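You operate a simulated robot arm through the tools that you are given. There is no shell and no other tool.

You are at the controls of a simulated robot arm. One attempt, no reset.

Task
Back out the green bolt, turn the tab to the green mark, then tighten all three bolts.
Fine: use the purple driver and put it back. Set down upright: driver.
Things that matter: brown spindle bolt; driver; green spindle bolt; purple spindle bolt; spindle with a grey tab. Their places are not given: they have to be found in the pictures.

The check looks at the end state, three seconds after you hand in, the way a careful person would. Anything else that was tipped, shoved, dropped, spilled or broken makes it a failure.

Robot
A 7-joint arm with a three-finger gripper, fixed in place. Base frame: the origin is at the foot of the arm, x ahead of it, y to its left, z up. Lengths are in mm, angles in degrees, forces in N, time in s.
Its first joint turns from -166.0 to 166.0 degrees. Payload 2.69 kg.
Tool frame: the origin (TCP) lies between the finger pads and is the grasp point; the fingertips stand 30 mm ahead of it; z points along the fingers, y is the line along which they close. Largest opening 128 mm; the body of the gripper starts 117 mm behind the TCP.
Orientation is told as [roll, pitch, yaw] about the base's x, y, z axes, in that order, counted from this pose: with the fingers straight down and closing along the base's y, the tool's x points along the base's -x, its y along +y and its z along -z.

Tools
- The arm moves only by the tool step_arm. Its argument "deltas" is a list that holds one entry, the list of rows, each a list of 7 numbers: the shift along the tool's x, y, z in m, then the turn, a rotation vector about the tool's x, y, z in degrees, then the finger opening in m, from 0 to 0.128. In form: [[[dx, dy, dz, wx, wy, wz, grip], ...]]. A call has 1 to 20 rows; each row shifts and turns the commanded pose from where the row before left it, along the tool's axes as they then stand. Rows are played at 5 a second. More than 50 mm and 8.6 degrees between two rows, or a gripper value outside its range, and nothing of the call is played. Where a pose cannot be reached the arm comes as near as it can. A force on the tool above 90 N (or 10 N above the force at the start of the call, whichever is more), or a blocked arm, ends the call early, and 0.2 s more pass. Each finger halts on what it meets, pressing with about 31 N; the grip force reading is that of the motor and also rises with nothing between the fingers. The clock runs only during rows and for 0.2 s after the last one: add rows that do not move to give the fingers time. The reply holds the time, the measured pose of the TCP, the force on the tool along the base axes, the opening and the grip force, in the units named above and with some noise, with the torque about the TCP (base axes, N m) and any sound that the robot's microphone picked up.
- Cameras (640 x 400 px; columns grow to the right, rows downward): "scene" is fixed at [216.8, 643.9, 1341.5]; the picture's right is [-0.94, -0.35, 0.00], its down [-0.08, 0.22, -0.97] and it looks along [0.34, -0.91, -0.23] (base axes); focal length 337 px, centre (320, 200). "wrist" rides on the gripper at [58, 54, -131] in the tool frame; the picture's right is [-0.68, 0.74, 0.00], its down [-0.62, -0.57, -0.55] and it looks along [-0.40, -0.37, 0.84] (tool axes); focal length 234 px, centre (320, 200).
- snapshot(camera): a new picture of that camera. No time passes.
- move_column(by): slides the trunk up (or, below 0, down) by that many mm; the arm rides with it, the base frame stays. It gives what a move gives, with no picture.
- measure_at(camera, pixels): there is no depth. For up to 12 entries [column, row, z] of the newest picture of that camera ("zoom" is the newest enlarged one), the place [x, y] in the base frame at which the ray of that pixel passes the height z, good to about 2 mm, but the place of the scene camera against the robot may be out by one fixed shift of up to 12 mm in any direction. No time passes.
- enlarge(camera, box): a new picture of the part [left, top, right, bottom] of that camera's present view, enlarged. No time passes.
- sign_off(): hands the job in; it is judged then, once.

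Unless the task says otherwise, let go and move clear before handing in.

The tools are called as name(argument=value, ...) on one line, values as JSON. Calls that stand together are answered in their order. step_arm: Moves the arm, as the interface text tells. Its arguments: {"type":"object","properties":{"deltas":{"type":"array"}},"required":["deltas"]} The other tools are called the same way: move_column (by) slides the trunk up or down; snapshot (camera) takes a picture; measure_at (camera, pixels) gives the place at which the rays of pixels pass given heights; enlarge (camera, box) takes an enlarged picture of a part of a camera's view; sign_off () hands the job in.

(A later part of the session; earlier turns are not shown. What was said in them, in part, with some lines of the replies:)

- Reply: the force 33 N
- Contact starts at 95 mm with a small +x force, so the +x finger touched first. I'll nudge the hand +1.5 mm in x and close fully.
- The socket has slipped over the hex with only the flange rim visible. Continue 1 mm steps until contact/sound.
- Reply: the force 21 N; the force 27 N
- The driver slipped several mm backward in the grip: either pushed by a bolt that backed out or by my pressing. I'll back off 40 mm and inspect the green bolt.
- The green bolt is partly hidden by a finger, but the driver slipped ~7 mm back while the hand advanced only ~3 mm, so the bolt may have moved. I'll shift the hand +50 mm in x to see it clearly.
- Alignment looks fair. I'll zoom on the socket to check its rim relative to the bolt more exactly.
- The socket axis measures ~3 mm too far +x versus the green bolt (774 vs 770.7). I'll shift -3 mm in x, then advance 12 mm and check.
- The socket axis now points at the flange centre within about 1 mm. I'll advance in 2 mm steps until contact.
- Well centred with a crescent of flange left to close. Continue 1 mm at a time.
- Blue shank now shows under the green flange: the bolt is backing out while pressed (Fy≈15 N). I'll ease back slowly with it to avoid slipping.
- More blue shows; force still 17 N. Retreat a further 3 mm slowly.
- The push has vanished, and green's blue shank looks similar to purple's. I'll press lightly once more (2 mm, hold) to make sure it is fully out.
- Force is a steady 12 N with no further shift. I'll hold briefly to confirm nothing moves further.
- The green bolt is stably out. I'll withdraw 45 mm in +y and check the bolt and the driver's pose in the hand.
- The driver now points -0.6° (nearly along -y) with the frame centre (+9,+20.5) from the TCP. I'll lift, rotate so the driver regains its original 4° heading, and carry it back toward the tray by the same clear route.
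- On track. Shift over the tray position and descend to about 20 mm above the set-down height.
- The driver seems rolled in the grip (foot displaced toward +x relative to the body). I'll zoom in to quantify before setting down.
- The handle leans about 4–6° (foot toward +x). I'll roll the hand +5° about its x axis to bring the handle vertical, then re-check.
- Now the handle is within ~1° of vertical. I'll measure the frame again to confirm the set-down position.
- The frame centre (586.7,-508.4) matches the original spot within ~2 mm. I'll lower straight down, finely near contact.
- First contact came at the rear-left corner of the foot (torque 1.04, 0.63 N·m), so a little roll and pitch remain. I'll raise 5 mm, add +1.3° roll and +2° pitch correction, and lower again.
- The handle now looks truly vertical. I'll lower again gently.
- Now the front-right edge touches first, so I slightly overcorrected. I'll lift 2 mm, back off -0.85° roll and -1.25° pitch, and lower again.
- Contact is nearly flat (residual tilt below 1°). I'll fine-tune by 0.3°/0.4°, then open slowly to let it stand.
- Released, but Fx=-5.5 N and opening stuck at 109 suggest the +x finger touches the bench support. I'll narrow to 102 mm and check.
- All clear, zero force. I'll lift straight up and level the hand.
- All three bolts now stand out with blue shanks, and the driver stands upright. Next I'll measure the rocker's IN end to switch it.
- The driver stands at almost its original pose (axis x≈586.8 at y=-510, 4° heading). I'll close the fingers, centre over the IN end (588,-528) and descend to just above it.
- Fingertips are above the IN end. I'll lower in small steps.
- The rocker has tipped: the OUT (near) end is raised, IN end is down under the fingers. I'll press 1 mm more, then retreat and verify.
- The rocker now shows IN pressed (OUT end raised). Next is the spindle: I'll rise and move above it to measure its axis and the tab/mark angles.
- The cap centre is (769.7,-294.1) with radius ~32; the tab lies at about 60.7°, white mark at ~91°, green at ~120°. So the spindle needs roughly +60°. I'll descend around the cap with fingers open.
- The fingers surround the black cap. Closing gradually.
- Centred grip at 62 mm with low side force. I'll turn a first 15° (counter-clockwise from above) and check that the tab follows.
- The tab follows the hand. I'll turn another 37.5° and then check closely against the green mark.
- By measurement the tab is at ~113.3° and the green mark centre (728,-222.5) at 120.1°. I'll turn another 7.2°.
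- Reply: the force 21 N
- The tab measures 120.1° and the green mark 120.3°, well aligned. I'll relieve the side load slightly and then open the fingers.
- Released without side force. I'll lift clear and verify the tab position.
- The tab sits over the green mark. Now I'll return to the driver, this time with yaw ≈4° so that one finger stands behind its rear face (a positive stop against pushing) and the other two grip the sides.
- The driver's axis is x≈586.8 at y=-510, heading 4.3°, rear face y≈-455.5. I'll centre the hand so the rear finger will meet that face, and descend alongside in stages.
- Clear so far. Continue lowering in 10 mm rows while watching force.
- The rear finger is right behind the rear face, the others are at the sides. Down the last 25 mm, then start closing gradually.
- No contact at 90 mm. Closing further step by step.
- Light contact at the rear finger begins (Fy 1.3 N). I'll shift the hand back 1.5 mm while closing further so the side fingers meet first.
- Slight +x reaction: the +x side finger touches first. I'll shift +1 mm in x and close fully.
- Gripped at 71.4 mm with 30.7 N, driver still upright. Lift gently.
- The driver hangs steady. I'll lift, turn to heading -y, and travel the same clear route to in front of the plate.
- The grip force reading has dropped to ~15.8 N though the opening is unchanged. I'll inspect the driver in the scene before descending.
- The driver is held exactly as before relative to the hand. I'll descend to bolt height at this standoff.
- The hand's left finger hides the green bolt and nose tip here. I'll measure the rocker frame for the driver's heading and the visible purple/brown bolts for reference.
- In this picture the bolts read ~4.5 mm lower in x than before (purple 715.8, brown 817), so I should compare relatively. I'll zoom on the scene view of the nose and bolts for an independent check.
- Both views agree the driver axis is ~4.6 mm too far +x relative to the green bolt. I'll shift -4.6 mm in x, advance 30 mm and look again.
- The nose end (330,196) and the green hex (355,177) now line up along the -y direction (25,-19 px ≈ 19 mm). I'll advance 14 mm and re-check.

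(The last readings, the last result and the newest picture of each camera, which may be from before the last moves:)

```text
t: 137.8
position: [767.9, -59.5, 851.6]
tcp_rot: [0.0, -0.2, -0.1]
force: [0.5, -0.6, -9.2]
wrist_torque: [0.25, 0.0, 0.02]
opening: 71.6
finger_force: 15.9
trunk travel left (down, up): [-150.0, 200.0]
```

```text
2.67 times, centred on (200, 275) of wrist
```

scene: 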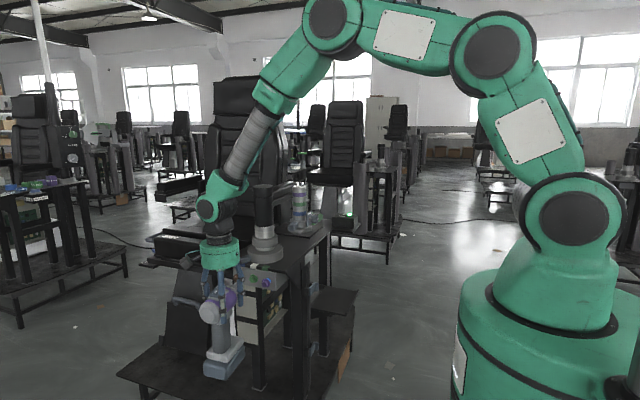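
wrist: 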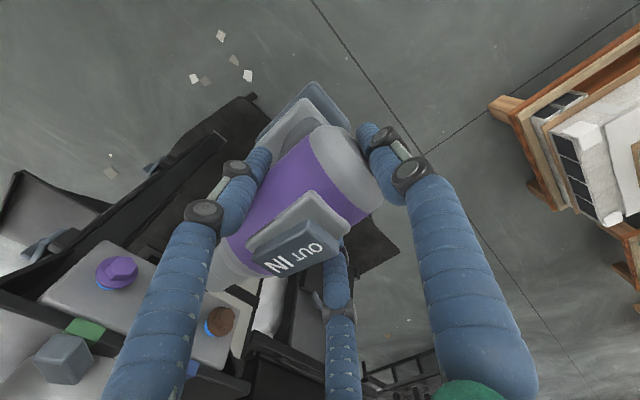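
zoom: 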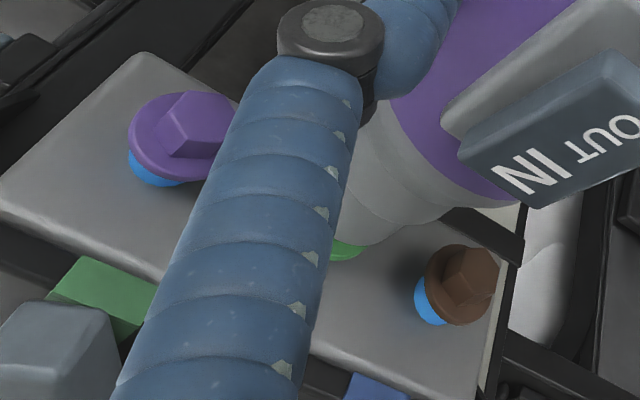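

Nose and flange look concentric. Advance in 2 mm steps with force check.

step_arm(deltas=[[[0, -0.002, 0, 0, 0, 0, 0.05], [0, -0.002, 0, 0, 0, 0, 0.05]]])

step_arm(deltas=[[[0, -0.002, 0, 0, 0, 0, 0.05], [0, -0.001, 0, 0, 0, 0, 0.05]]])

```text
t: 138.4
position: [767.4, -64.6, 850.4]
tcp_rot: [0.0, 0.0, -0.1]
force: [0.1, 0.8, -8.9]
wrist_torque: [0.25, -0.02, 0.01]
opening: 71.5
finger_force: 16.5
trunk travel left (down, up): [-150.0, 200.0]
```

```text
t: 139.0
position: [767.1, -67.7, 850.6]
tcp_rot: [0.1, -0.1, -0.1]
force: [0.9, 0.1, -9.5]
wrist_torque: [0.28, 0.0, 0.08]
opening: 71.4
finger_force: 16.7
trunk travel left (down, up): [-150.0, 200.0]
```

step_arm(deltas=[[[0, -0.001, 0, 0, 0, 0, 0.05], [0, -0.001, 0, 0, 0, 0, 0.05]]])

step_arm(deltas=[[[0, -0.001, 0, 0, 0, 0, 0.05], [0, -0.001, 0, 0, 0, 0, 0.05]]])

enlarge(camera="scene", box=[225, 260, 275, 310])

```text
t: 139.6
position: [767.1, -68.9, 850.8]
tcp_rot: [0.1, -0.1, -0.2]
force: [2.5, 2.0, -9.4]
wrist_torque: [0.3, -0.01, 0.26]
opening: 71.7
finger_force: 16.8
trunk travel left (down, up): [-150.0, 200.0]
```

```text
t: 140.2
position: [768.3, -71.3, 851.0]
tcp_rot: [0.0, -0.1, -0.1]
force: [3.7, 1.5, -10.6]
wrist_torque: [0.45, -0.01, 0.45]
opening: 71.5
finger_force: 30.9
trunk travel left (down, up): [-150.0, 200.0]
```

```text
8.00 times, centred on (250, 285) of scene
```

zoom: 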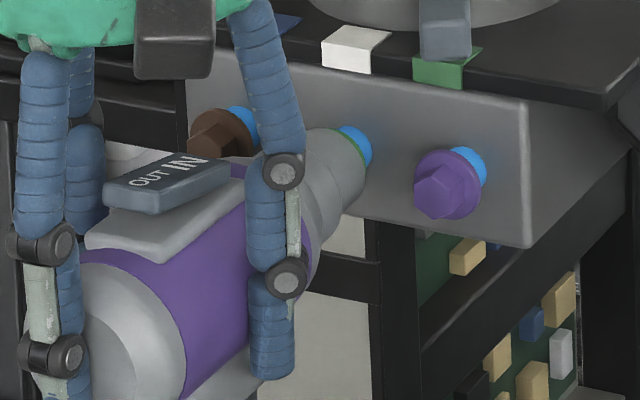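

Side contact: +3.7 N in x and -1.6 N in z at the nose, meaning the socket is slightly too far -x and too high. I'll adjust +1.5 mm x and -1 mm z.

step_arm(deltas=[[[-0.0015, 0, 0.001, 0, 0, 0, 0.05], [0, 0, 0, 0, 0, 0, 0.05]]])

step_arm(deltas=[[[0, -0.001, 0, 0, 0, 0, 0.05], [0, -0.001, 0, 0, 0, 0, 0.05]]])

enlarge(camera="scene", box=[225, 260, 275, 310])

```text
t: 140.8
position: [768.3, -71.7, 850.5]
tcp_rot: [0.1, -0.1, -0.1]
force: [0.3, 0.0, -9.3]
wrist_torque: [0.24, 0.01, 0.01]
opening: 71.3
finger_force: 30.6
trunk travel left (down, up): [-150.0, 200.0]
```

```text
t: 141.4
position: [769.4, -74.7, 848.7]
tcp_rot: [0.1, -0.1, -0.1]
force: [-0.4, 0.2, -8.6]
wrist_torque: [0.24, -0.01, -0.01]
opening: 71.3
finger_force: 31.5
trunk travel left (down, up): [-150.0, 200.0]
```

```text
8.00 times, centred on (250, 285) of scene
```

zoom: 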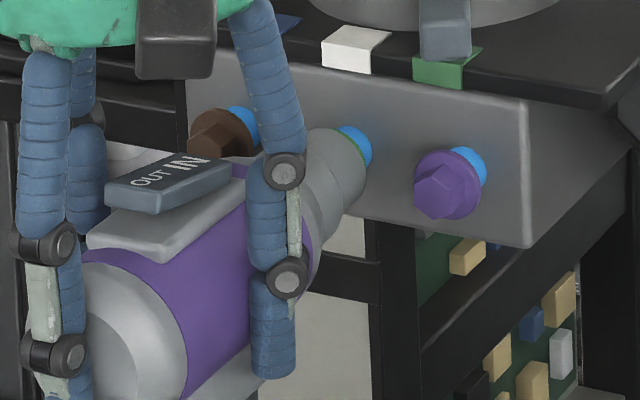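

Side forces are gone. Continue 1 mm steps until axial contact makes it run.

step_arm(deltas=[[[0, -0.001, 0, 0, 0, 0, 0.05], [0, -0.001, 0, 0, 0, 0, 0.05]]])

step_arm(deltas=[[[0, -0.001, 0, 0, 0, 0, 0.05], [0, -0.001, 0, 0, 0, 0, 0.05]]])

enlarge(camera="scene", box=[225, 260, 275, 310])

```text
t: 142.0
position: [770.1, -74.8, 849.3]
tcp_rot: [-0.1, -0.1, -0.2]
force: [-1.3, 5.8, -7.4]
wrist_torque: [0.01, 0.03, -0.12]
opening: 71.2
finger_force: 30.7
trunk travel left (down, up): [-150.0, 200.0]
```

```text
t: 142.6
position: [769.0, -77.4, 850.0]
tcp_rot: [0.0, -0.2, -0.1]
force: [-0.4, 5.9, -6.7]
wrist_torque: [-0.03, -0.01, -0.19]
opening: 71.0
finger_force: 31.0
trunk travel left (down, up): [-150.0, 200.0]
```

```text
8.00 times, centred on (250, 285) of scene
```

zoom: 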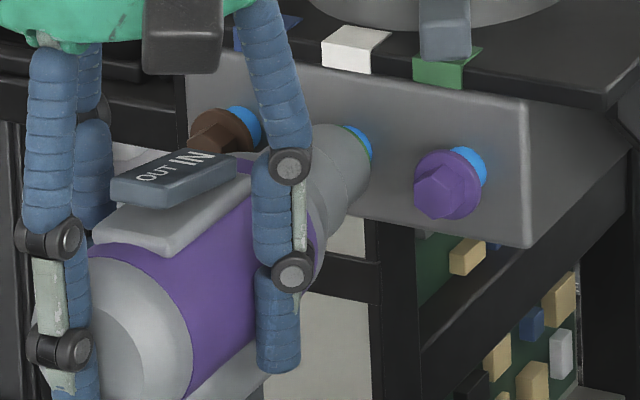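

Steady 6 N while advancing and the blue sliver shrinks: the bolt is driving in. I'll keep following.

step_arm(deltas=[[[0, -0.001, 0, 0, 0, 0, 0.05], [0, -0.001, 0, 0, 0, 0, 0.05], [0, -0.001, 0, 0, 0, 0, 0.05]]])

step_arm(deltas=[[[0, -0.001, 0, 0, 0, 0, 0.05], [0, -0.001, 0, 0, 0, 0, 0.05]]])

enlarge(camera="scene", box=[225, 260, 275, 310])

```text
t: 143.4
position: [766.7, -80.3, 851.5]
tcp_rot: [0.0, -0.1, 0.0]
force: [0.4, 1.1, -8.2]
wrist_torque: [0.24, 0.06, 0.06]
opening: 71.1
finger_force: 30.9
trunk travel left (down, up): [-150.0, 200.0]
```

```text
t: 144.0
position: [767.3, -82.6, 850.3]
tcp_rot: [0.0, 0.0, -0.1]
force: [-1.2, 2.8, -8.6]
wrist_torque: [0.27, 0.03, -0.08]
opening: 71.1
finger_force: 31.0
trunk travel left (down, up): [-150.0, 200.0]
```

```text
8.00 times, centred on (250, 285) of scene
```

zoom: 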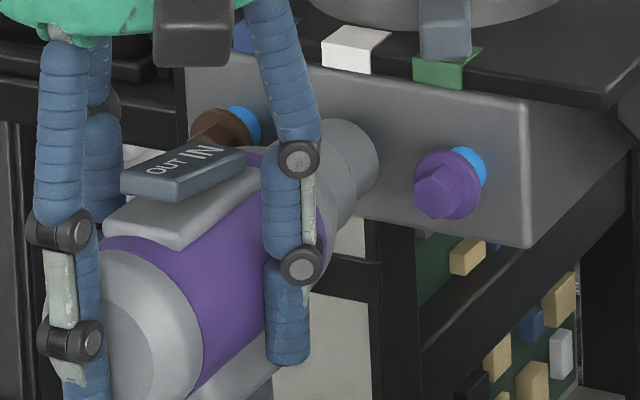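

The green flange is now hidden behind the nose. I'll keep advancing until the force rises.

step_arm(deltas=[[[0, -0.001, 0, 0, 0, 0, 0.05], [0, -0.001, 0, 0, 0, 0, 0.05]]])

step_arm(deltas=[[[0, -0.001, 0, 0, 0, 0, 0.05], [0, -0.001, 0, 0, 0, 0, 0.05]]])

enlarge(camera="wrist", box=[110, 200, 290, 350])

```text
t: 144.6
position: [768.2, -84.7, 850.0]
tcp_rot: [-0.1, -0.2, -0.1]
force: [-0.6, 1.2, -8.4]
wrist_torque: [0.19, -0.04, -0.01]
opening: 71.1
finger_force: 31.2
trunk travel left (down, up): [-150.0, 200.0]
```

```text
t: 145.2
position: [768.4, -87.4, 849.7]
tcp_rot: [0.1, -0.1, -0.1]
force: [0.1, 5.9, -7.1]
wrist_torque: [-0.04, 0.02, -0.04]
opening: 71.3
finger_force: 31.0
trunk travel left (down, up): [-150.0, 200.0]
```

```text
2.67 times, centred on (200, 275) of wrist
```

zoom: 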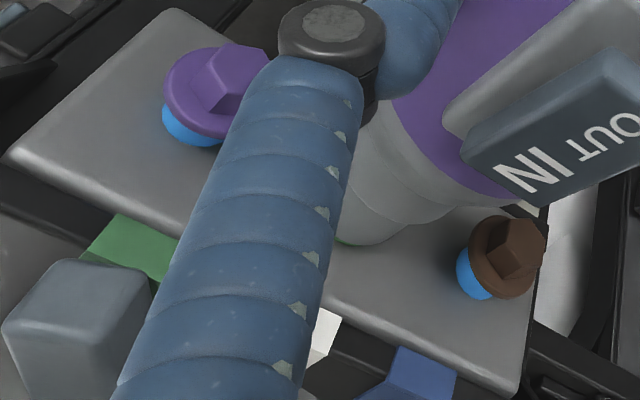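

Nearly seated. Press on until the force climbs, then hold to make sure it is tight.

step_arm(deltas=[[[0, -0.001, 0, 0, 0, 0, 0.05], [0, -0.0005, 0, 0, 0, 0, 0.05]]])

step_arm(deltas=[[[0, -0.001, 0, 0, 0, 0, 0.05], [0, 0, 0, 0, 0, 0, 0.05]]])

```text
t: 145.8
position: [768.3, -87.7, 850.2]
tcp_rot: [0.1, -0.1, -0.1]
force: [3.1, 12.0, -8.9]
wrist_torque: [0.17, 0.04, 0.25]
opening: 71.2
finger_force: 31.1
trunk travel left (down, up): [-150.0, 200.0]
```

```text
t: 146.4
position: [768.6, -87.7, 848.3]
tcp_rot: [0.1, -0.1, 0.0]
force: [1.3, 26.6, -5.2]
wrist_torque: [-0.1, 0.07, -0.04]
opening: 71.4
finger_force: 31.0
trunk travel left (down, up): [-150.0, 200.0]
```

Force rose to 27 N: seated. I'll hold one second for tightening, then back off and check.

step_arm(deltas=[[[0, 0, 0, 0, 0, 0, 0.05], [0, 0, 0, 0, 0, 0, 0.05], [0, 0, 0, 0, 0, 0, 0.05], [0, 0, 0, 0, 0, 0, 0.05], [0, 0, 0, 0, 0, 0, 0.05]]])

enlarge(camera="scene", box=[225, 260, 275, 310])

enlarge(camera="wrist", box=[110, 60, 420, 350])

```text
t: 147.6
position: [768.6, -86.7, 849.2]
tcp_rot: [0.0, -0.1, -0.1]
force: [0.9, 34.4, -7.8]
wrist_torque: [0.28, 0.06, -0.11]
opening: 70.9
finger_force: 30.6
trunk travel left (down, up): [-150.0, 200.0]
```

```text
8.00 times, centred on (250, 285) of scene
```

zoom: 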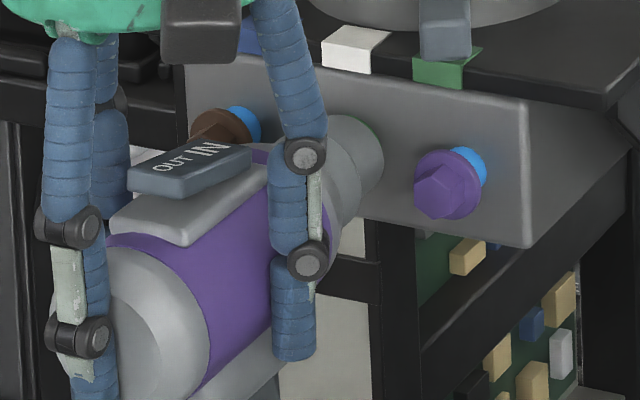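

```text
1.38 times, centred on (265, 205) of wrist
```

zoom: 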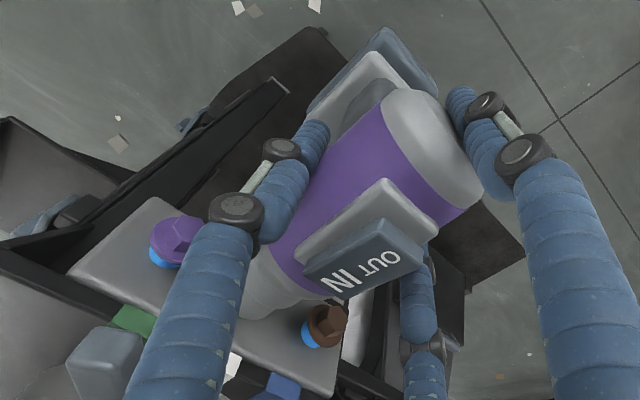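

The grip held without slipping at 34 N. Now withdraw 40 mm and check the green bolt.

step_arm(deltas=[[[0, 0.003, 0, 0, 0, 0, 0.05], [0, 0.01, 0, 0, 0, 0, 0.05], [0, 0.015, 0, 0, 0, 0, 0.05], [0, 0.015, 0, 0, 0, 0, 0.05], [0, 0, 0, 0, 0, 0, 0.05]]])

enlarge(camera="scene", box=[225, 255, 280, 310])

enlarge(camera="wrist", box=[190, 60, 420, 310])

```text
t: 148.8
position: [769.6, -46.4, 850.2]
tcp_rot: [0.0, -0.1, 0.0]
force: [-0.2, 0.7, -8.0]
wrist_torque: [0.22, -0.05, 0.02]
opening: 71.4
finger_force: 31.0
trunk travel left (down, up): [-150.0, 200.0]
```

```text
7.27 times, centred on (252, 282) of scene
```

zoom: 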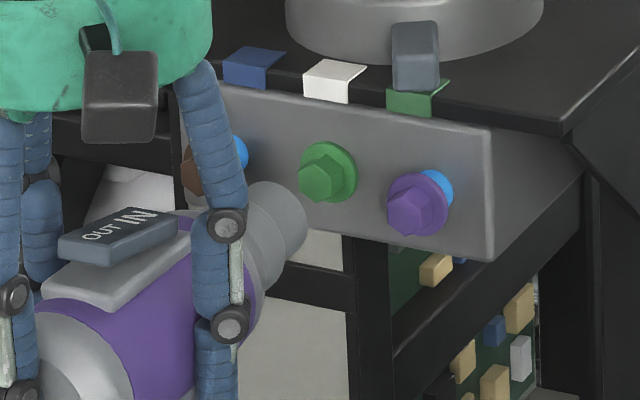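

```text
1.60 times, centred on (305, 185) of wrist
```

zoom: 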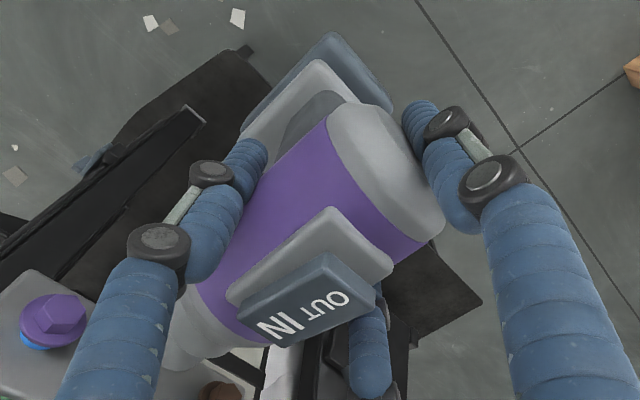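

Green is flush now and the driver's pose in the hand is unchanged. Next the purple bolt: shift 50.3 mm toward -x.

step_arm(deltas=[[[0.02515, 0, 0, 0, 0, 0, 0.05], [0.02515, 0, 0, 0, 0, 0, 0.05], [0, 0, 0, 0, 0, 0, 0.05]]])

enlarge(camera="scene", box=[235, 255, 290, 310])

enlarge(camera="wrist", box=[110, 200, 290, 350])

```text
t: 149.6
position: [718.1, -45.2, 849.1]
tcp_rot: [0.0, -0.1, 0.0]
force: [0.0, 0.6, -8.8]
wrist_torque: [0.26, -0.02, -0.02]
opening: 71.7
finger_force: 31.6
trunk travel left (down, up): [-150.0, 200.0]
```

```text
7.27 times, centred on (262, 282) of scene
```

zoom: 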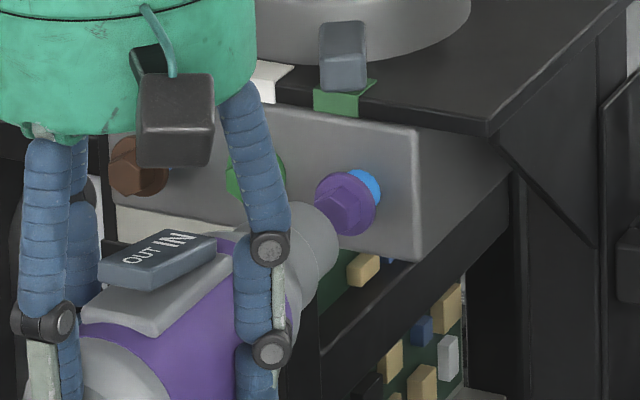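

```text
2.67 times, centred on (200, 275) of wrist
```

zoom: 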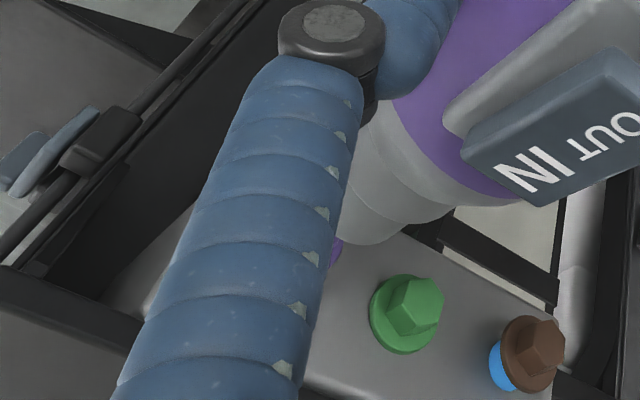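

The nose lines up with the purple bolt (scene displacement (36,-27) px ≈ 25 mm along -y). Advance 18 mm, then 2 mm steps.

step_arm(deltas=[[[0, -0.006, 0, 0, 0, 0, 0.05], [0, -0.006, 0, 0, 0, 0, 0.05], [0, -0.006, 0, 0, 0, 0, 0.05], [0, 0, 0, 0, 0, 0, 0.05]]])

step_arm(deltas=[[[0, -0.002, 0, 0, 0, 0, 0.05], [0, -0.002, 0, 0, 0, 0, 0.05]]])

step_arm(deltas=[[[0, -0.001, 0, 0, 0, 0, 0.05], [0, -0.001, 0, 0, 0, 0, 0.05]]])

enlarge(camera="scene", box=[235, 255, 290, 310])

```text
t: 150.6
position: [718.1, -63.7, 850.1]
tcp_rot: [-0.1, -0.2, 0.0]
force: [-0.9, 0.1, -8.8]
wrist_torque: [0.23, -0.03, 0.0]
opening: 71.2
finger_force: 30.7
trunk travel left (down, up): [-150.0, 200.0]
```

```text
t: 151.2
position: [718.7, -68.4, 849.3]
tcp_rot: [0.1, -0.1, -0.1]
force: [-1.0, -1.0, -8.3]
wrist_torque: [0.25, 0.0, 0.0]
opening: 71.4
finger_force: 30.7
trunk travel left (down, up): [-150.0, 200.0]
```

```text
t: 151.8
position: [718.8, -69.3, 849.0]
tcp_rot: [0.0, -0.1, -0.1]
force: [0.2, 0.2, -9.0]
wrist_torque: [0.26, -0.02, 0.0]
opening: 71.7
finger_force: 31.0
trunk travel left (down, up): [-150.0, 200.0]
```

```text
7.27 times, centred on (262, 282) of scene
```

zoom: 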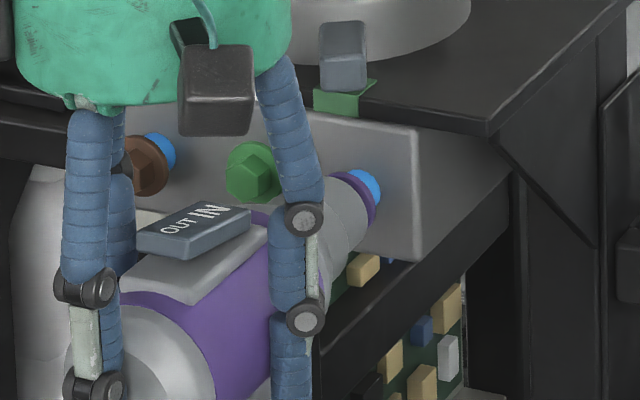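

Concentric with the purple flange and no side force. Continue forward in 1 mm steps.

step_arm(deltas=[[[0, -0.001, 0, 0, 0, 0, 0.05], [0, -0.001, 0, 0, 0, 0, 0.05]]])

step_arm(deltas=[[[0, -0.001, 0, 0, 0, 0, 0.05], [0, -0.001, 0, 0, 0, 0, 0.05]]])

step_arm(deltas=[[[0, -0.001, 0, 0, 0, 0, 0.05], [0, -0.001, 0, 0, 0, 0, 0.05]]])

```text
t: 152.4
position: [718.6, -71.6, 849.3]
tcp_rot: [-0.1, -0.1, -0.1]
force: [-0.1, 0.1, -8.8]
wrist_torque: [0.25, 0.0, 0.0]
opening: 71.3
finger_force: 31.3
trunk travel left (down, up): [-150.0, 200.0]
```

```text
t: 153.0
position: [719.0, -72.5, 850.7]
tcp_rot: [0.0, -0.1, -0.1]
force: [0.5, 0.1, -8.0]
wrist_torque: [0.23, 0.01, 0.02]
opening: 71.3
finger_force: 30.8
trunk travel left (down, up): [-150.0, 200.0]
```

```text
t: 153.6
position: [717.9, -75.0, 849.5]
tcp_rot: [0.0, -0.1, -0.1]
force: [-0.3, 7.6, -8.7]
wrist_torque: [0.13, 0.01, 0.01]
opening: 71.1
finger_force: 31.2
trunk travel left (down, up): [-150.0, 200.0]
```

Axial contact (7.6 N) without side load. I'll follow the purple bolt in.

step_arm(deltas=[[[0, -0.001, 0, 0, 0, 0, 0.05], [0, -0.001, 0, 0, 0, 0, 0.05], [0, -0.001, 0, 0, 0, 0, 0.05]]])

step_arm(deltas=[[[0, -0.001, 0, 0, 0, 0, 0.05], [0, -0.001, 0, 0, 0, 0, 0.05], [0, -0.001, 0, 0, 0, 0, 0.05]]])

enlarge(camera="scene", box=[235, 255, 290, 310])

```text
t: 154.4
position: [718.3, -79.1, 850.3]
tcp_rot: [0.1, -0.1, -0.1]
force: [-1.2, 4.0, -7.1]
wrist_torque: [0.13, -0.03, -0.12]
opening: 71.0
finger_force: 30.5
trunk travel left (down, up): [-150.0, 200.0]
```

```text
t: 155.2
position: [719.6, -81.8, 850.3]
tcp_rot: [0.0, -0.1, 0.0]
force: [-0.4, 2.2, -8.9]
wrist_torque: [0.25, 0.06, -0.03]
opening: 71.2
finger_force: 31.2
trunk travel left (down, up): [-150.0, 200.0]
```

```text
7.27 times, centred on (262, 282) of scene
```

zoom: 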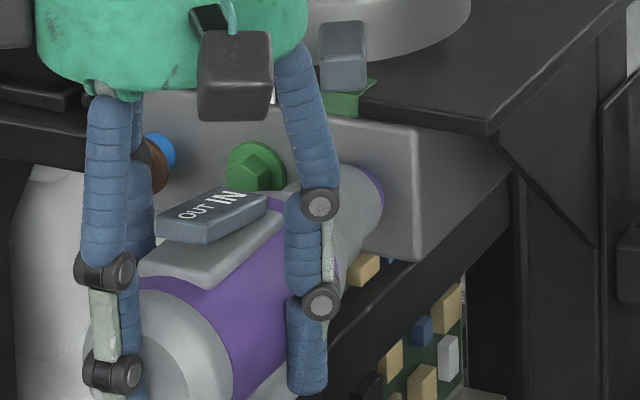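

The blue of the purple bolt is nearly gone. Keep following until it seats.

step_arm(deltas=[[[0, -0.001, 0, 0, 0, 0, 0.05], [0, -0.001, 0, 0, 0, 0, 0.05], [0, -0.001, 0, 0, 0, 0, 0.05]]])

step_arm(deltas=[[[0, -0.001, 0, 0, 0, 0, 0.05], [0, -0.001, 0, 0, 0, 0, 0.05]]])

step_arm(deltas=[[[0, -0.001, 0, 0, 0, 0, 0.05], [0, 0, 0, 0, 0, 0, 0.05]]])

```text
t: 156.0
position: [717.6, -84.8, 849.3]
tcp_rot: [0.2, -0.2, -0.1]
force: [-0.3, -0.3, -8.5]
wrist_torque: [0.25, 0.01, 0.02]
opening: 71.1
finger_force: 30.6
trunk travel left (down, up): [-150.0, 200.0]
```

```text
t: 156.6
position: [718.3, -86.4, 850.0]
tcp_rot: [0.0, -0.2, 0.0]
force: [0.5, 3.4, -8.5]
wrist_torque: [0.34, 0.04, 0.01]
opening: 71.3
finger_force: 31.4
trunk travel left (down, up): [-150.0, 200.0]
```

```text
t: 157.2
position: [717.8, -86.7, 849.9]
tcp_rot: [0.0, -0.1, -0.1]
force: [0.7, 14.1, -7.6]
wrist_torque: [0.12, 0.05, -0.05]
opening: 71.2
finger_force: 31.2
trunk travel left (down, up): [-150.0, 200.0]
```

Force climbs to 14 N near the seat. Press slightly more and hold to tighten.

step_arm(deltas=[[[0, -0.001, 0, 0, 0, 0, 0.05], [0, 0, 0, 0, 0, 0, 0.05], [0, 0, 0, 0, 0, 0, 0.05], [0, 0, 0, 0, 0, 0, 0.05], [0, 0, 0, 0, 0, 0, 0.05], [0, 0, 0, 0, 0, 0, 0.05]]])

step_arm(deltas=[[[0, -0.001, 0, 0, 0, 0, 0.05], [0, 0, 0, 0, 0, 0, 0.05], [0, 0, 0, 0, 0, 0, 0.05], [0, 0, 0, 0, 0, 0, 0.05], [0, 0, 0, 0, 0, 0, 0.05]]])

```text
t: 158.6
position: [716.8, -87.1, 850.0]
tcp_rot: [0.1, 0.0, -0.1]
force: [-1.6, 34.1, -9.5]
wrist_torque: [0.49, 0.05, -0.26]
opening: 71.2
finger_force: 31.0
trunk travel left (down, up): [-150.0, 200.0]
```

```text
t: 159.8
position: [718.8, -86.3, 849.6]
tcp_rot: [-0.1, 0.1, 0.1]
force: [-1.8, 49.3, -10.4]
wrist_torque: [0.75, 0.07, -0.34]
opening: 71.6
finger_force: 31.3
trunk travel left (down, up): [-150.0, 200.0]
```

Seated firmly (49 N). Withdraw and check purple.

step_arm(deltas=[[[0, 0.004, 0, 0, 0, 0, 0.05], [0, 0.01, 0, 0, 0, 0, 0.05], [0, 0.015, 0, 0, 0, 0, 0.05], [0, 0.015, 0, 0, 0, 0, 0.05], [0, 0, 0, 0, 0, 0, 0.05]]])

enlarge(camera="scene", box=[225, 255, 290, 310])

snapshot(camera="wrist")

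```text
t: 161.0
position: [718.9, -46.3, 850.4]
tcp_rot: [0.0, -0.2, -0.1]
force: [-0.5, 0.1, -8.2]
wrist_torque: [0.24, -0.01, 0.02]
opening: 71.5
finger_force: 31.3
trunk travel left (down, up): [-150.0, 200.0]
```

```text
7.27 times, centred on (258, 282) of scene
```

zoom: 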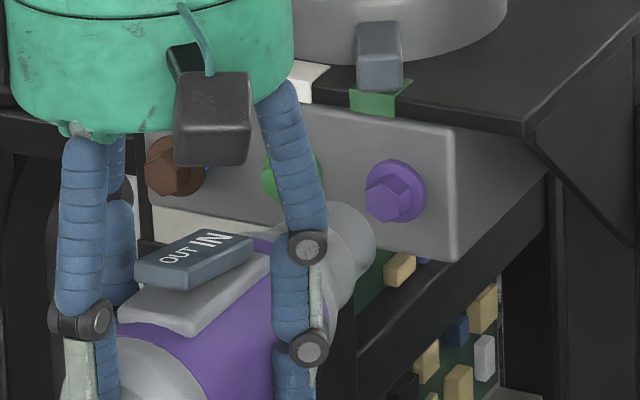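

```text
taken
```

wrist: 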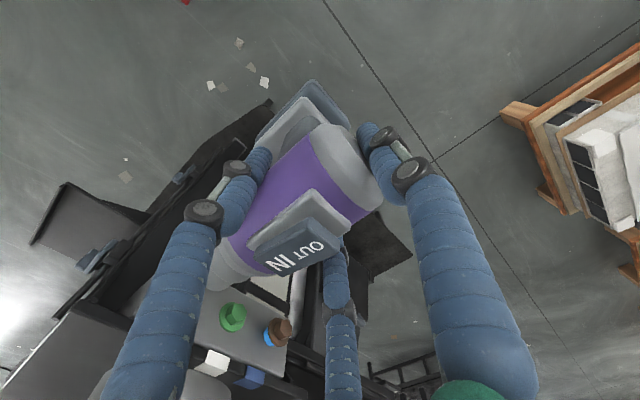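

Purple is flush. Now shift +100.6 mm in x to the brown bolt.

step_arm(deltas=[[[-0.0335, 0, 0, 0, 0, 0, 0.05], [-0.0335, 0, 0, 0, 0, 0, 0.05], [-0.0336, 0, 0, 0, 0, 0, 0.05], [0, 0, 0, 0, 0, 0, 0.05]]])

enlarge(camera="scene", box=[210, 255, 270, 310])

enlarge(camera="wrist", box=[110, 200, 290, 350])

```text
t: 162.0
position: [818.9, -46.5, 849.7]
tcp_rot: [0.1, 0.0, 0.1]
force: [1.3, 0.2, -9.2]
wrist_torque: [0.23, 0.0, 0.0]
opening: 71.6
finger_force: 30.7
trunk travel left (down, up): [-150.0, 200.0]
```

```text
7.27 times, centred on (240, 282) of scene
```

zoom: 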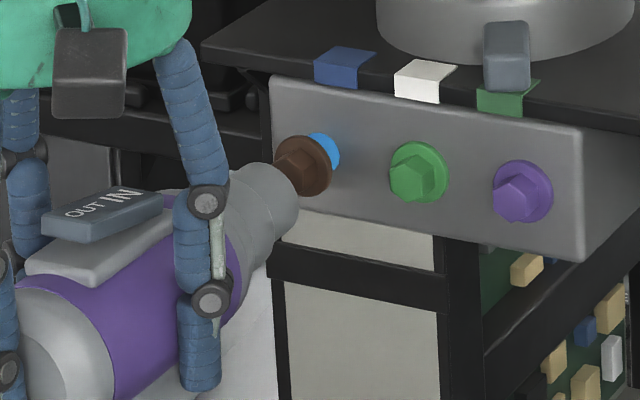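

```text
2.67 times, centred on (200, 275) of wrist
```

zoom: 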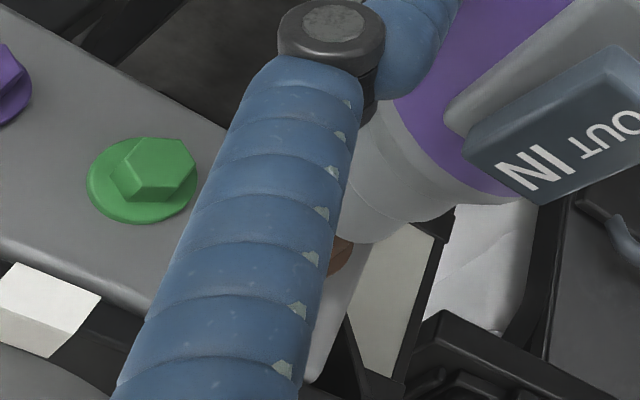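

Nose and brown hex line up similarly ((30,-22) px). Approach as before.

step_arm(deltas=[[[0, -0.006, 0, 0, 0, 0, 0.05], [0, -0.006, 0, 0, 0, 0, 0.05], [0, -0.006, 0, 0, 0, 0, 0.05], [0, 0, 0, 0, 0, 0, 0.05]]])

step_arm(deltas=[[[0, -0.002, 0, 0, 0, 0, 0.05], [0, -0.002, 0, 0, 0, 0, 0.05]]])

step_arm(deltas=[[[0, -0.001, 0, 0, 0, 0, 0.05], [0, -0.001, 0, 0, 0, 0, 0.05]]])

enlarge(camera="scene", box=[210, 255, 270, 310])

```text
t: 163.0
position: [819.2, -62.9, 849.6]
tcp_rot: [0.0, 0.0, 0.0]
force: [-0.1, -0.2, -7.9]
wrist_torque: [0.23, -0.01, 0.0]
opening: 71.5
finger_force: 30.8
trunk travel left (down, up): [-150.0, 200.0]
```

```text
t: 163.6
position: [818.2, -68.3, 849.9]
tcp_rot: [0.0, 0.0, 0.0]
force: [0.3, 0.2, -9.0]
wrist_torque: [0.26, -0.02, -0.02]
opening: 71.1
finger_force: 31.1
trunk travel left (down, up): [-150.0, 200.0]
```

```text
t: 164.2
position: [820.5, -69.2, 850.8]
tcp_rot: [-0.1, -0.1, -0.1]
force: [3.3, 4.1, -8.1]
wrist_torque: [0.29, 0.04, 0.44]
opening: 71.3
finger_force: 30.9
trunk travel left (down, up): [-150.0, 200.0]
```

```text
7.27 times, centred on (240, 282) of scene
```

zoom: 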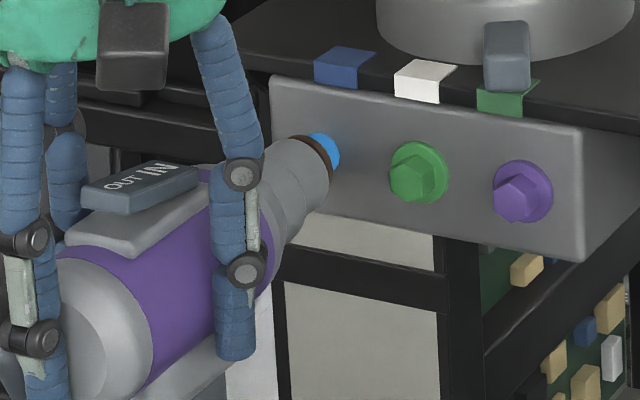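

Side force +3.3 N in x: the socket is slightly too far -x. Shift +1.3 mm in x and go on.

step_arm(deltas=[[[-0.0013, 0.0005, 0, 0, 0, 0, 0.05], [0, 0, 0, 0, 0, 0, 0.05]]])

step_arm(deltas=[[[0, -0.001, 0, 0, 0, 0, 0.05], [0, -0.001, 0, 0, 0, 0, 0.05]]])

step_arm(deltas=[[[0, -0.001, 0, 0, 0, 0, 0.05], [0, -0.001, 0, 0, 0, 0, 0.05]]])

```text
t: 164.8
position: [820.6, -69.4, 850.3]
tcp_rot: [0.0, 0.0, -0.1]
force: [-0.2, -0.3, -8.6]
wrist_torque: [0.23, 0.01, -0.02]
opening: 71.4
finger_force: 30.6
trunk travel left (down, up): [-150.0, 200.0]
```

```text
t: 165.4
position: [820.1, -69.8, 849.0]
tcp_rot: [0.0, -0.1, -0.1]
force: [-0.2, 0.0, -9.0]
wrist_torque: [0.25, 0.0, -0.02]
opening: 71.3
finger_force: 30.9
trunk travel left (down, up): [-150.0, 200.0]
```

```text
t: 166.0
position: [821.6, -74.2, 849.7]
tcp_rot: [0.0, -0.1, 0.0]
force: [0.0, 0.8, -8.4]
wrist_torque: [0.28, 0.01, 0.01]
opening: 71.3
finger_force: 30.5
trunk travel left (down, up): [-150.0, 200.0]
```

Side force gone. Follow the brown bolt in.

step_arm(deltas=[[[0, -0.001, 0, 0, 0, 0, 0.05], [0, -0.001, 0, 0, 0, 0, 0.05], [0, -0.001, 0, 0, 0, 0, 0.05]]])

step_arm(deltas=[[[0, -0.001, 0, 0, 0, 0, 0.05], [0, -0.001, 0, 0, 0, 0, 0.05], [0, -0.001, 0, 0, 0, 0, 0.05]]])

step_arm(deltas=[[[0, -0.001, 0, 0, 0, 0, 0.05], [0, -0.001, 0, 0, 0, 0, 0.05], [0, -0.001, 0, 0, 0, 0, 0.05]]])

enlarge(camera="scene", box=[210, 255, 270, 310])

```text
t: 166.8
position: [819.6, -74.5, 850.4]
tcp_rot: [0.1, 0.0, -0.1]
force: [2.4, 5.6, -9.4]
wrist_torque: [0.36, -0.02, 0.23]
opening: 71.1
finger_force: 31.3
trunk travel left (down, up): [-150.0, 200.0]
```

```text
t: 167.6
position: [819.9, -80.4, 851.9]
tcp_rot: [0.1, 0.0, 0.0]
force: [1.4, 3.5, -10.1]
wrist_torque: [0.46, 0.02, 0.02]
opening: 71.2
finger_force: 31.1
trunk travel left (down, up): [-150.0, 200.0]
```

```text
t: 168.4
position: [822.2, -81.7, 850.6]
tcp_rot: [0.0, 0.0, 0.0]
force: [1.0, 11.2, -4.4]
wrist_torque: [-0.31, 0.05, 0.12]
opening: 71.5
finger_force: 31.1
trunk travel left (down, up): [-150.0, 200.0]
```

```text
7.27 times, centred on (240, 282) of scene
```

zoom: 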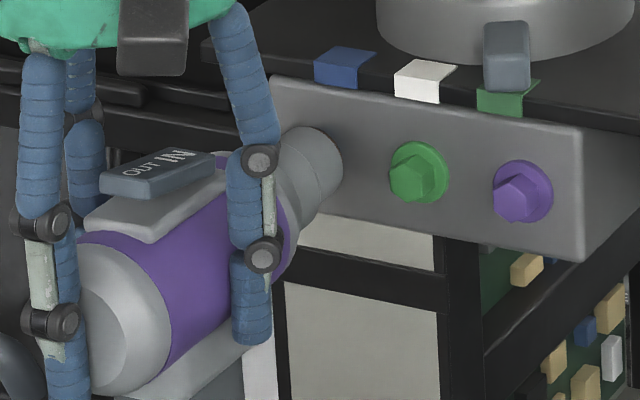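

Going in (brown and its blue shank now hidden). Continue to the seat at about y≈-87.

step_arm(deltas=[[[0, -0.001, 0, 0, 0, 0, 0.05], [0, -0.001, 0, 0, 0, 0, 0.05]]])

step_arm(deltas=[[[0, -0.001, 0, 0, 0, 0, 0.05], [0, -0.001, 0, 0, 0, 0, 0.05]]])

step_arm(deltas=[[[0, -0.001, 0, 0, 0, 0, 0.05], [0, 0, 0, 0, 0, 0, 0.05]]])

```text
t: 169.0
position: [819.8, -84.8, 849.6]
tcp_rot: [-0.1, -0.1, 0.0]
force: [0.6, 2.3, -7.8]
wrist_torque: [0.16, 0.01, 0.07]
opening: 71.4
finger_force: 31.2
trunk travel left (down, up): [-150.0, 200.0]
```

```text
t: 169.6
position: [820.3, -85.8, 849.4]
tcp_rot: [0.1, -0.2, -0.2]
force: [0.4, 2.3, -8.7]
wrist_torque: [0.35, 0.02, -0.02]
opening: 71.4
finger_force: 31.2
trunk travel left (down, up): [-150.0, 200.0]
```

```text
t: 170.2
position: [820.2, -86.5, 849.3]
tcp_rot: [0.0, -0.1, 0.1]
force: [-0.4, -0.1, -8.3]
wrist_torque: [0.27, 0.01, -0.02]
opening: 71.2
finger_force: 30.6
trunk travel left (down, up): [-150.0, 200.0]
```

step_arm(deltas=[[[0, -0.001, 0, 0, 0, 0, 0.05], [0, 0, 0, 0, 0, 0, 0.05]]])

step_arm(deltas=[[[0, -0.001, 0, 0, 0, 0, 0.05], [0, 0, 0, 0, 0, 0, 0.05], [0, 0, 0, 0, 0, 0, 0.05]]])

step_arm(deltas=[[[0, -0.001, 0, 0, 0, 0, 0.05], [0, 0, 0, 0, 0, 0, 0.05], [0, 0, 0, 0, 0, 0, 0.05]]])

```text
t: 170.8
position: [820.2, -87.1, 848.5]
tcp_rot: [0.0, 0.1, 0.0]
force: [-1.4, 5.5, -8.0]
wrist_torque: [0.14, 0.07, -0.1]
opening: 71.3
finger_force: 30.4
trunk travel left (down, up): [-150.0, 200.0]
```

```text
t: 171.6
position: [820.0, -87.1, 849.8]
tcp_rot: [0.0, 0.0, 0.0]
force: [0.2, 28.4, -9.6]
wrist_torque: [0.45, 0.05, 0.02]
opening: 71.1
finger_force: 31.3
trunk travel left (down, up): [-150.0, 200.0]
```

```text
t: 172.4
position: [821.4, -88.2, 850.0]
tcp_rot: [0.0, -0.1, 0.0]
force: [-0.5, 47.8, -9.8]
wrist_torque: [0.65, 0.06, -0.03]
opening: 71.4
finger_force: 30.8
trunk travel left (down, up): [-150.0, 200.0]
```

Seated at 48 N. Hold briefly, then withdraw and inspect all bolts.

step_arm(deltas=[[[0, 0, 0, 0, 0, 0, 0.05], [0, 0, 0, 0, 0, 0, 0.05], [0, 0, 0, 0, 0, 0, 0.05], [0, 0, 0, 0, 0, 0, 0.05], [0, 0.004, 0, 0, 0, 0, 0.05], [0, 0.01, 0, 0, 0, 0, 0.05], [0, 0.015, 0, 0, 0, 0, 0.05], [0, 0.025, 0, 0, 0, 0, 0.05], [0, 0.025, 0, 0, 0, 0, 0.05], [0, 0, 0, 0, 0, 0, 0.05]]])

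enlarge(camera="scene", box=[225, 250, 285, 300])

snapshot(camera="wrist")

```text
t: 174.6
position: [821.9, -10.1, 850.1]
tcp_rot: [0.0, -0.1, 0.1]
force: [0.1, 0.1, -8.5]
wrist_torque: [0.21, 0.0, 0.0]
opening: 71.4
finger_force: 30.7
trunk travel left (down, up): [-150.0, 200.0]
```

```text
8.00 times, centred on (255, 275) of scene
```

zoom: 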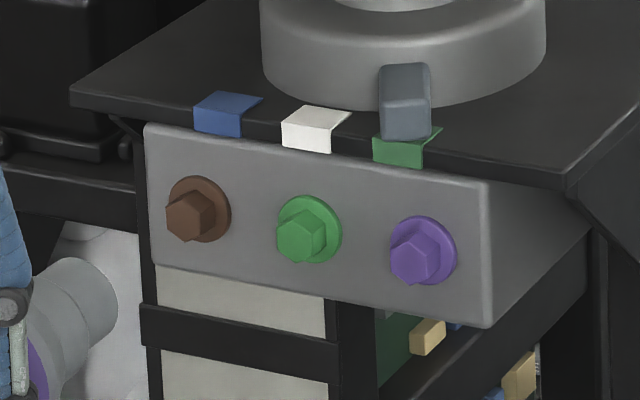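

```text
taken
```

wrist: 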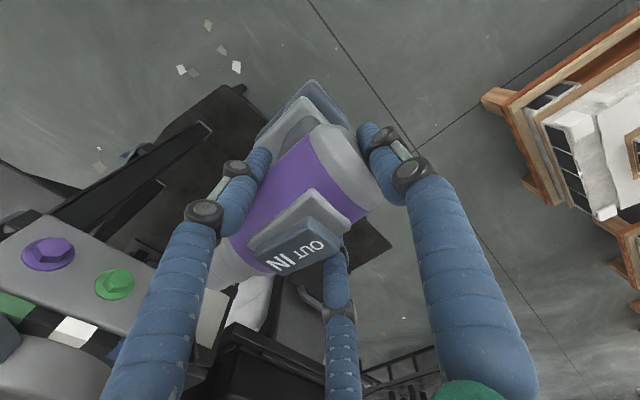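

All three bolts are flush with no blue showing, and the tab is over the green mark. Now return the driver: lift, turn back to the 4.1° heading, and retrace the route.

step_arm(deltas=[[[0, 0, -0.0328, 0, 0, -0.5125, 0.05], [0, 0, -0.0328, 0, 0, -0.5125, 0.05], [0, 0, -0.0328, 0, 0, -0.5125, 0.05], [0, 0, -0.0328, 0, 0, -0.5125, 0.05], [0, 0, -0.0328, 0, 0, -0.5125, 0.05], [0, 0, -0.0328, 0, 0, -0.5125, 0.05], [0, 0, -0.0328, 0, 0, -0.5125, 0.05], [0, 0, -0.0328, 0, 0, -0.5125, 0.05], [0.03336, 0.00239, 0, 0, 0, 0, 0.05], [0.03336, 0.00239, 0, 0, 0, 0, 0.05], [0.03336, 0.00239, 0, 0, 0, 0, 0.05], [0.03336, 0.00239, 0, 0, 0, 0, 0.05], [0.03336, 0.00239, 0, 0, 0, 0, 0.05], [0.03336, 0.00239, 0, 0, 0, 0, 0.05], [0.03336, 0.00239, 0, 0, 0, 0, 0.05], [0.03336, 0.00239, 0, 0, 0, 0, 0.05], [0.03336, 0.00239, 0, 0, 0, 0, 0.05], [0, 0, 0, 0, 0, 0, 0.05]]])

step_arm(deltas=[[[0.00245, -0.0342, 0, 0, 0, 0, 0.05], [0.00245, -0.0342, 0, 0, 0, 0, 0.05], [0.00245, -0.0342, 0, 0, 0, 0, 0.05], [0.00245, -0.0342, 0, 0, 0, 0, 0.05], [0.00245, -0.0342, 0, 0, 0, 0, 0.05], [0.00245, -0.0342, 0, 0, 0, 0, 0.05], [0.00245, -0.0342, 0, 0, 0, 0, 0.05], [0.00245, -0.0342, 0, 0, 0, 0, 0.05], [0.00245, -0.0342, 0, 0, 0, 0, 0.05], [0.00245, -0.0342, 0, 0, 0, 0, 0.05], [0.00245, -0.0342, 0, 0, 0, 0, 0.05], [0.00245, -0.0342, 0, 0, 0, 0, 0.05], [0.00245, -0.0342, 0, 0, 0, 0, 0.05], [0.00245, -0.0342, 0, 0, 0, 0, 0.05], [0, 0, 0, 0, 0, 0, 0.05]]])

```text
t: 178.4
position: [517.2, -8.0, 1114.4]
tcp_rot: [0.0, -0.1, 4.1]
force: [-1.5, -0.2, -9.4]
wrist_torque: [0.25, -0.03, 0.02]
opening: 71.2
finger_force: 31.3
trunk travel left (down, up): [-150.0, 200.0]
```

```text
t: 181.6
position: [517.8, -491.3, 1109.2]
tcp_rot: [0.2, -0.1, 4.0]
force: [0.4, -0.5, -9.3]
wrist_torque: [0.31, 0.01, 0.01]
opening: 71.4
finger_force: 31.2
trunk travel left (down, up): [-150.0, 200.0]
```

On track. Move over the tray spot and descend to ~20 mm above set-down.

step_arm(deltas=[[[-0.0334, -0.0024, 0, 0, 0, 0, 0.05], [-0.0334, -0.0024, 0, 0, 0, 0, 0.05], [0, 0, 0.0336, 0, 0, 0, 0.05], [0, 0, 0.0336, 0, 0, 0, 0.05], [0, 0, 0.0336, 0, 0, 0, 0.05], [0, 0, 0.0336, 0, 0, 0, 0.05], [0, 0, 0.0336, 0, 0, 0, 0.05], [0, 0, 0.0336, 0, 0, 0, 0.05], [0, 0, 0.0336, 0, 0, 0, 0.05], [0, 0, 0, 0, 0, 0, 0.05]]])

snapshot(camera="wrist")

enlarge(camera="scene", box=[310, 225, 370, 305])

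enlarge(camera="wrist", box=[190, 60, 420, 310])

```text
t: 183.8
position: [584.5, -491.0, 878.1]
tcp_rot: [0.0, -0.1, 4.1]
force: [0.7, 0.2, -9.6]
wrist_torque: [0.29, 0.03, 0.01]
opening: 70.8
finger_force: 31.0
trunk travel left (down, up): [-150.0, 200.0]
```

```text
taken
```

wrist: 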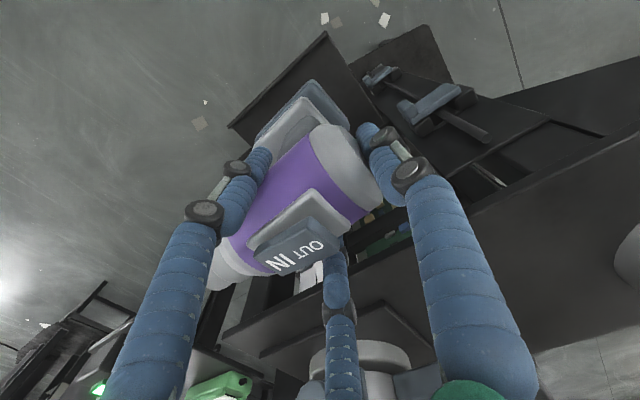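

```text
5.00 times, centred on (340, 265) of scene
```

zoom: 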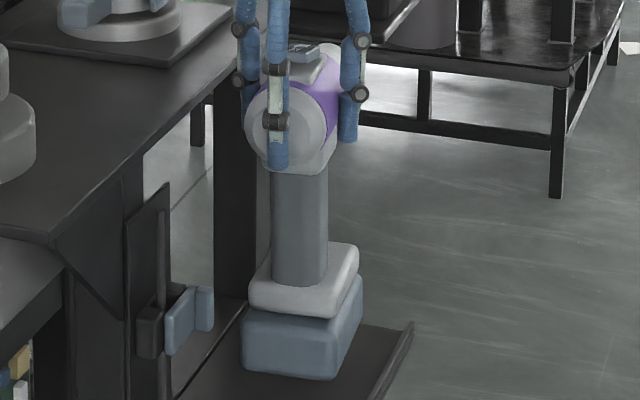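

```text
1.60 times, centred on (305, 185) of wrist
```

zoom: 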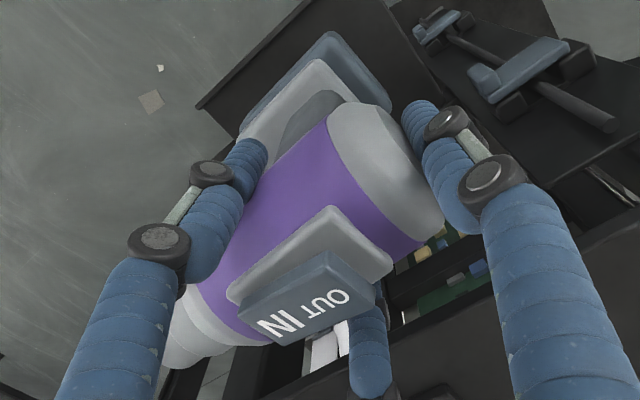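

The handle is vertical and the position matches the original spot. Lower gently to contact.

step_arm(deltas=[[[0, 0, 0.005, 0, 0, 0, 0.05], [0, 0, 0.005, 0, 0, 0, 0.05], [0, 0, 0.005, 0, 0, 0, 0.05], [0, 0, 0, 0, 0, 0, 0.05]]])

step_arm(deltas=[[[0, 0, 0.002, 0, 0, 0, 0.05], [0, 0, 0.002, 0, 0, 0, 0.05]]])

step_arm(deltas=[[[0, 0, 0.001, 0, 0, 0, 0.05], [0, 0, 0.001, 0, 0, 0, 0.05]]])

```text
t: 184.8
position: [586.3, -491.1, 862.3]
tcp_rot: [-0.1, -0.1, 4.1]
force: [-1.0, 0.3, -7.9]
wrist_torque: [0.21, 0.0, -0.01]
opening: 71.4
finger_force: 31.2
trunk travel left (down, up): [-150.0, 200.0]
```

```text
t: 185.4
position: [585.8, -489.4, 857.4]
tcp_rot: [0.0, 0.0, 4.1]
force: [0.5, -0.3, -8.8]
wrist_torque: [0.26, -0.01, -0.01]
opening: 71.5
finger_force: 31.3
trunk travel left (down, up): [-150.0, 200.0]
```

```text
t: 186.0
position: [585.5, -490.3, 857.7]
tcp_rot: [0.0, -0.1, 4.1]
force: [-1.3, 1.5, 0.7]
wrist_torque: [0.39, 0.05, -0.03]
opening: 71.2
finger_force: 30.9
trunk travel left (down, up): [-150.0, 200.0]
```

Flat contact (centred under the foot), weight carried. Open slowly.

step_arm(deltas=[[[0, 0, 0, 0, 0, 0, 0.07], [0, 0, 0, 0, 0, 0, 0.073], [0, 0, 0, 0, 0, 0, 0.076], [0, 0, 0, 0, 0, 0, 0.08], [0, 0, 0, 0, 0, 0, 0.086], [0, 0, 0, 0, 0, 0, 0.094], [0, 0, 0, 0, 0, 0, 0.102], [0, 0, 0, 0, 0, 0, 0.106], [0, 0, 0, 0, 0, 0, 0.106]]])

enlarge(camera="scene", box=[310, 225, 370, 305])

snapshot(camera="wrist")

```text
t: 188.0
position: [586.1, -490.5, 856.2]
tcp_rot: [-0.1, -0.1, 4.0]
force: [-0.2, -0.3, 0.8]
wrist_torque: [0.0, -0.05, 0.02]
opening: 106.2
finger_force: 0.0
trunk travel left (down, up): [-150.0, 200.0]
```

```text
5.00 times, centred on (340, 265) of scene
```

zoom: 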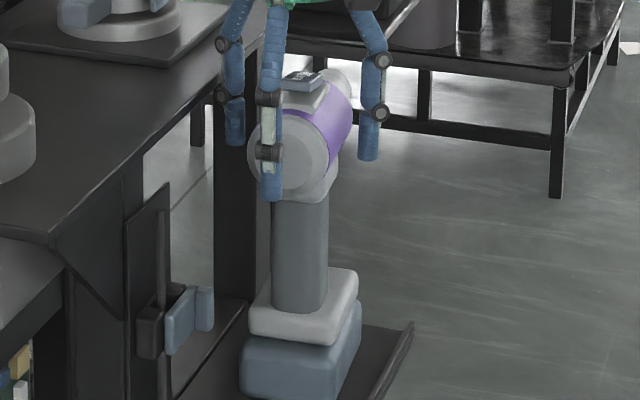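

```text
taken
```

wrist: 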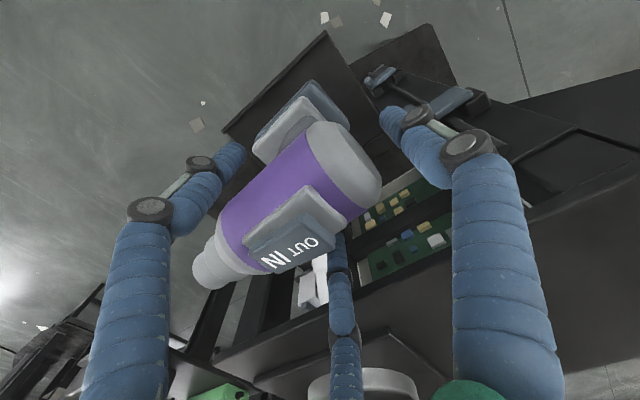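

The driver stands upright, free of the fingers with zero force. Lift straight up, well clear.

step_arm(deltas=[[[0, 0, -0.02, 0, 0, 0, 0.106], [0, 0, -0.03, 0, 0, 0, 0.106], [0, 0, -0.04, 0, 0, 0, 0.106], [0, 0, -0.045, 0, 0, 0, 0.106], [0, 0, -0.045, 0, 0, 0, 0.106], [0, 0, -0.045, 0, 0, 0, 0.106], [0, 0, -0.045, 0, 0, 0, 0.106], [0, 0, -0.045, 0, 0, 0, 0.106], [0, 0, 0, 0, 0, 0, 0.106]]])

snapshot(camera="scene")

enlarge(camera="scene", box=[220, 210, 380, 310])

enlarge(camera="wrist", box=[230, 80, 450, 270])

```text
t: 190.0
position: [587.0, -489.3, 1173.2]
tcp_rot: [0.0, -0.1, 4.1]
force: [0.2, 0.7, 0.3]
wrist_torque: [-0.03, -0.04, -0.01]
opening: 105.9
finger_force: 0.0
trunk travel left (down, up): [-150.0, 200.0]
```

```text
taken
```

scene: 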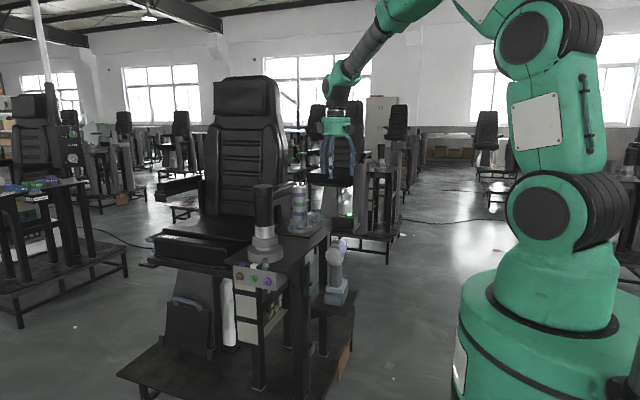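

```text
4.00 times, centred on (300, 260) of scene
```

zoom: 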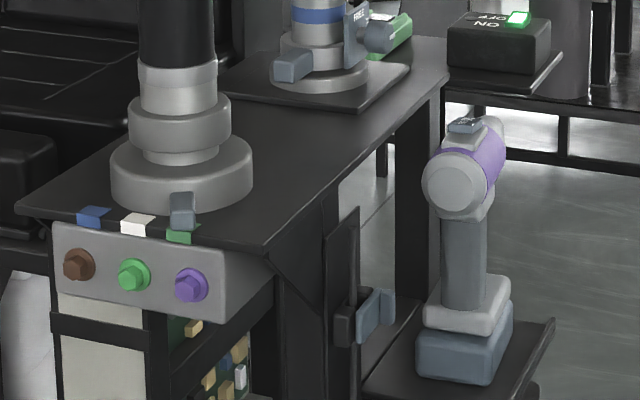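

```text
2.11 times, centred on (340, 175) of wrist
```

zoom: 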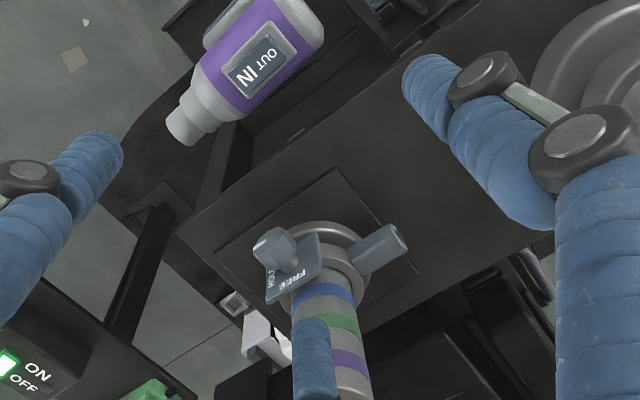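

Final pictures show the driver upright on its tray spot, all three bolts flush with no blue shank, the tab over the green mark, and the hand empty and well clear at z≈1173. I'm handing in the job.

sign_off()

```text
The job is handed in.
```

I backed out the green bolt, turned the tab to the green mark, tightened all three bolts with the purple driver and put the driver back. The job is handed in; I don't have the check's verdict.

- **Bolts:** brown, green and purple all sit flush against the plate with no blue shank showing. I pressed until each stopped, ending at about 34 N on green, 49 N on purple and 48 N on brown.
- **Tab:** before I let go of the spindle, the tab measured 120.1° against 120.3° for the green mark. In the last pictures it is still over that mark.
- **Driver:** it stands upright on its tray, about where it started. Its switch is set to IN. It now looks the way it did at the start, before I set it to OUT to back out the green bolt.

Two small contacts happened along the way:

- **Driver leaned:** the hand behaves as three fingers rather than the two described. On my first approach it tilted the driver a few degrees, and I eased it upright again.
- **Bench touched:** when I first set the driver down, one finger seemed to touch the bench support with about 5.5 N. I saw nothing move.
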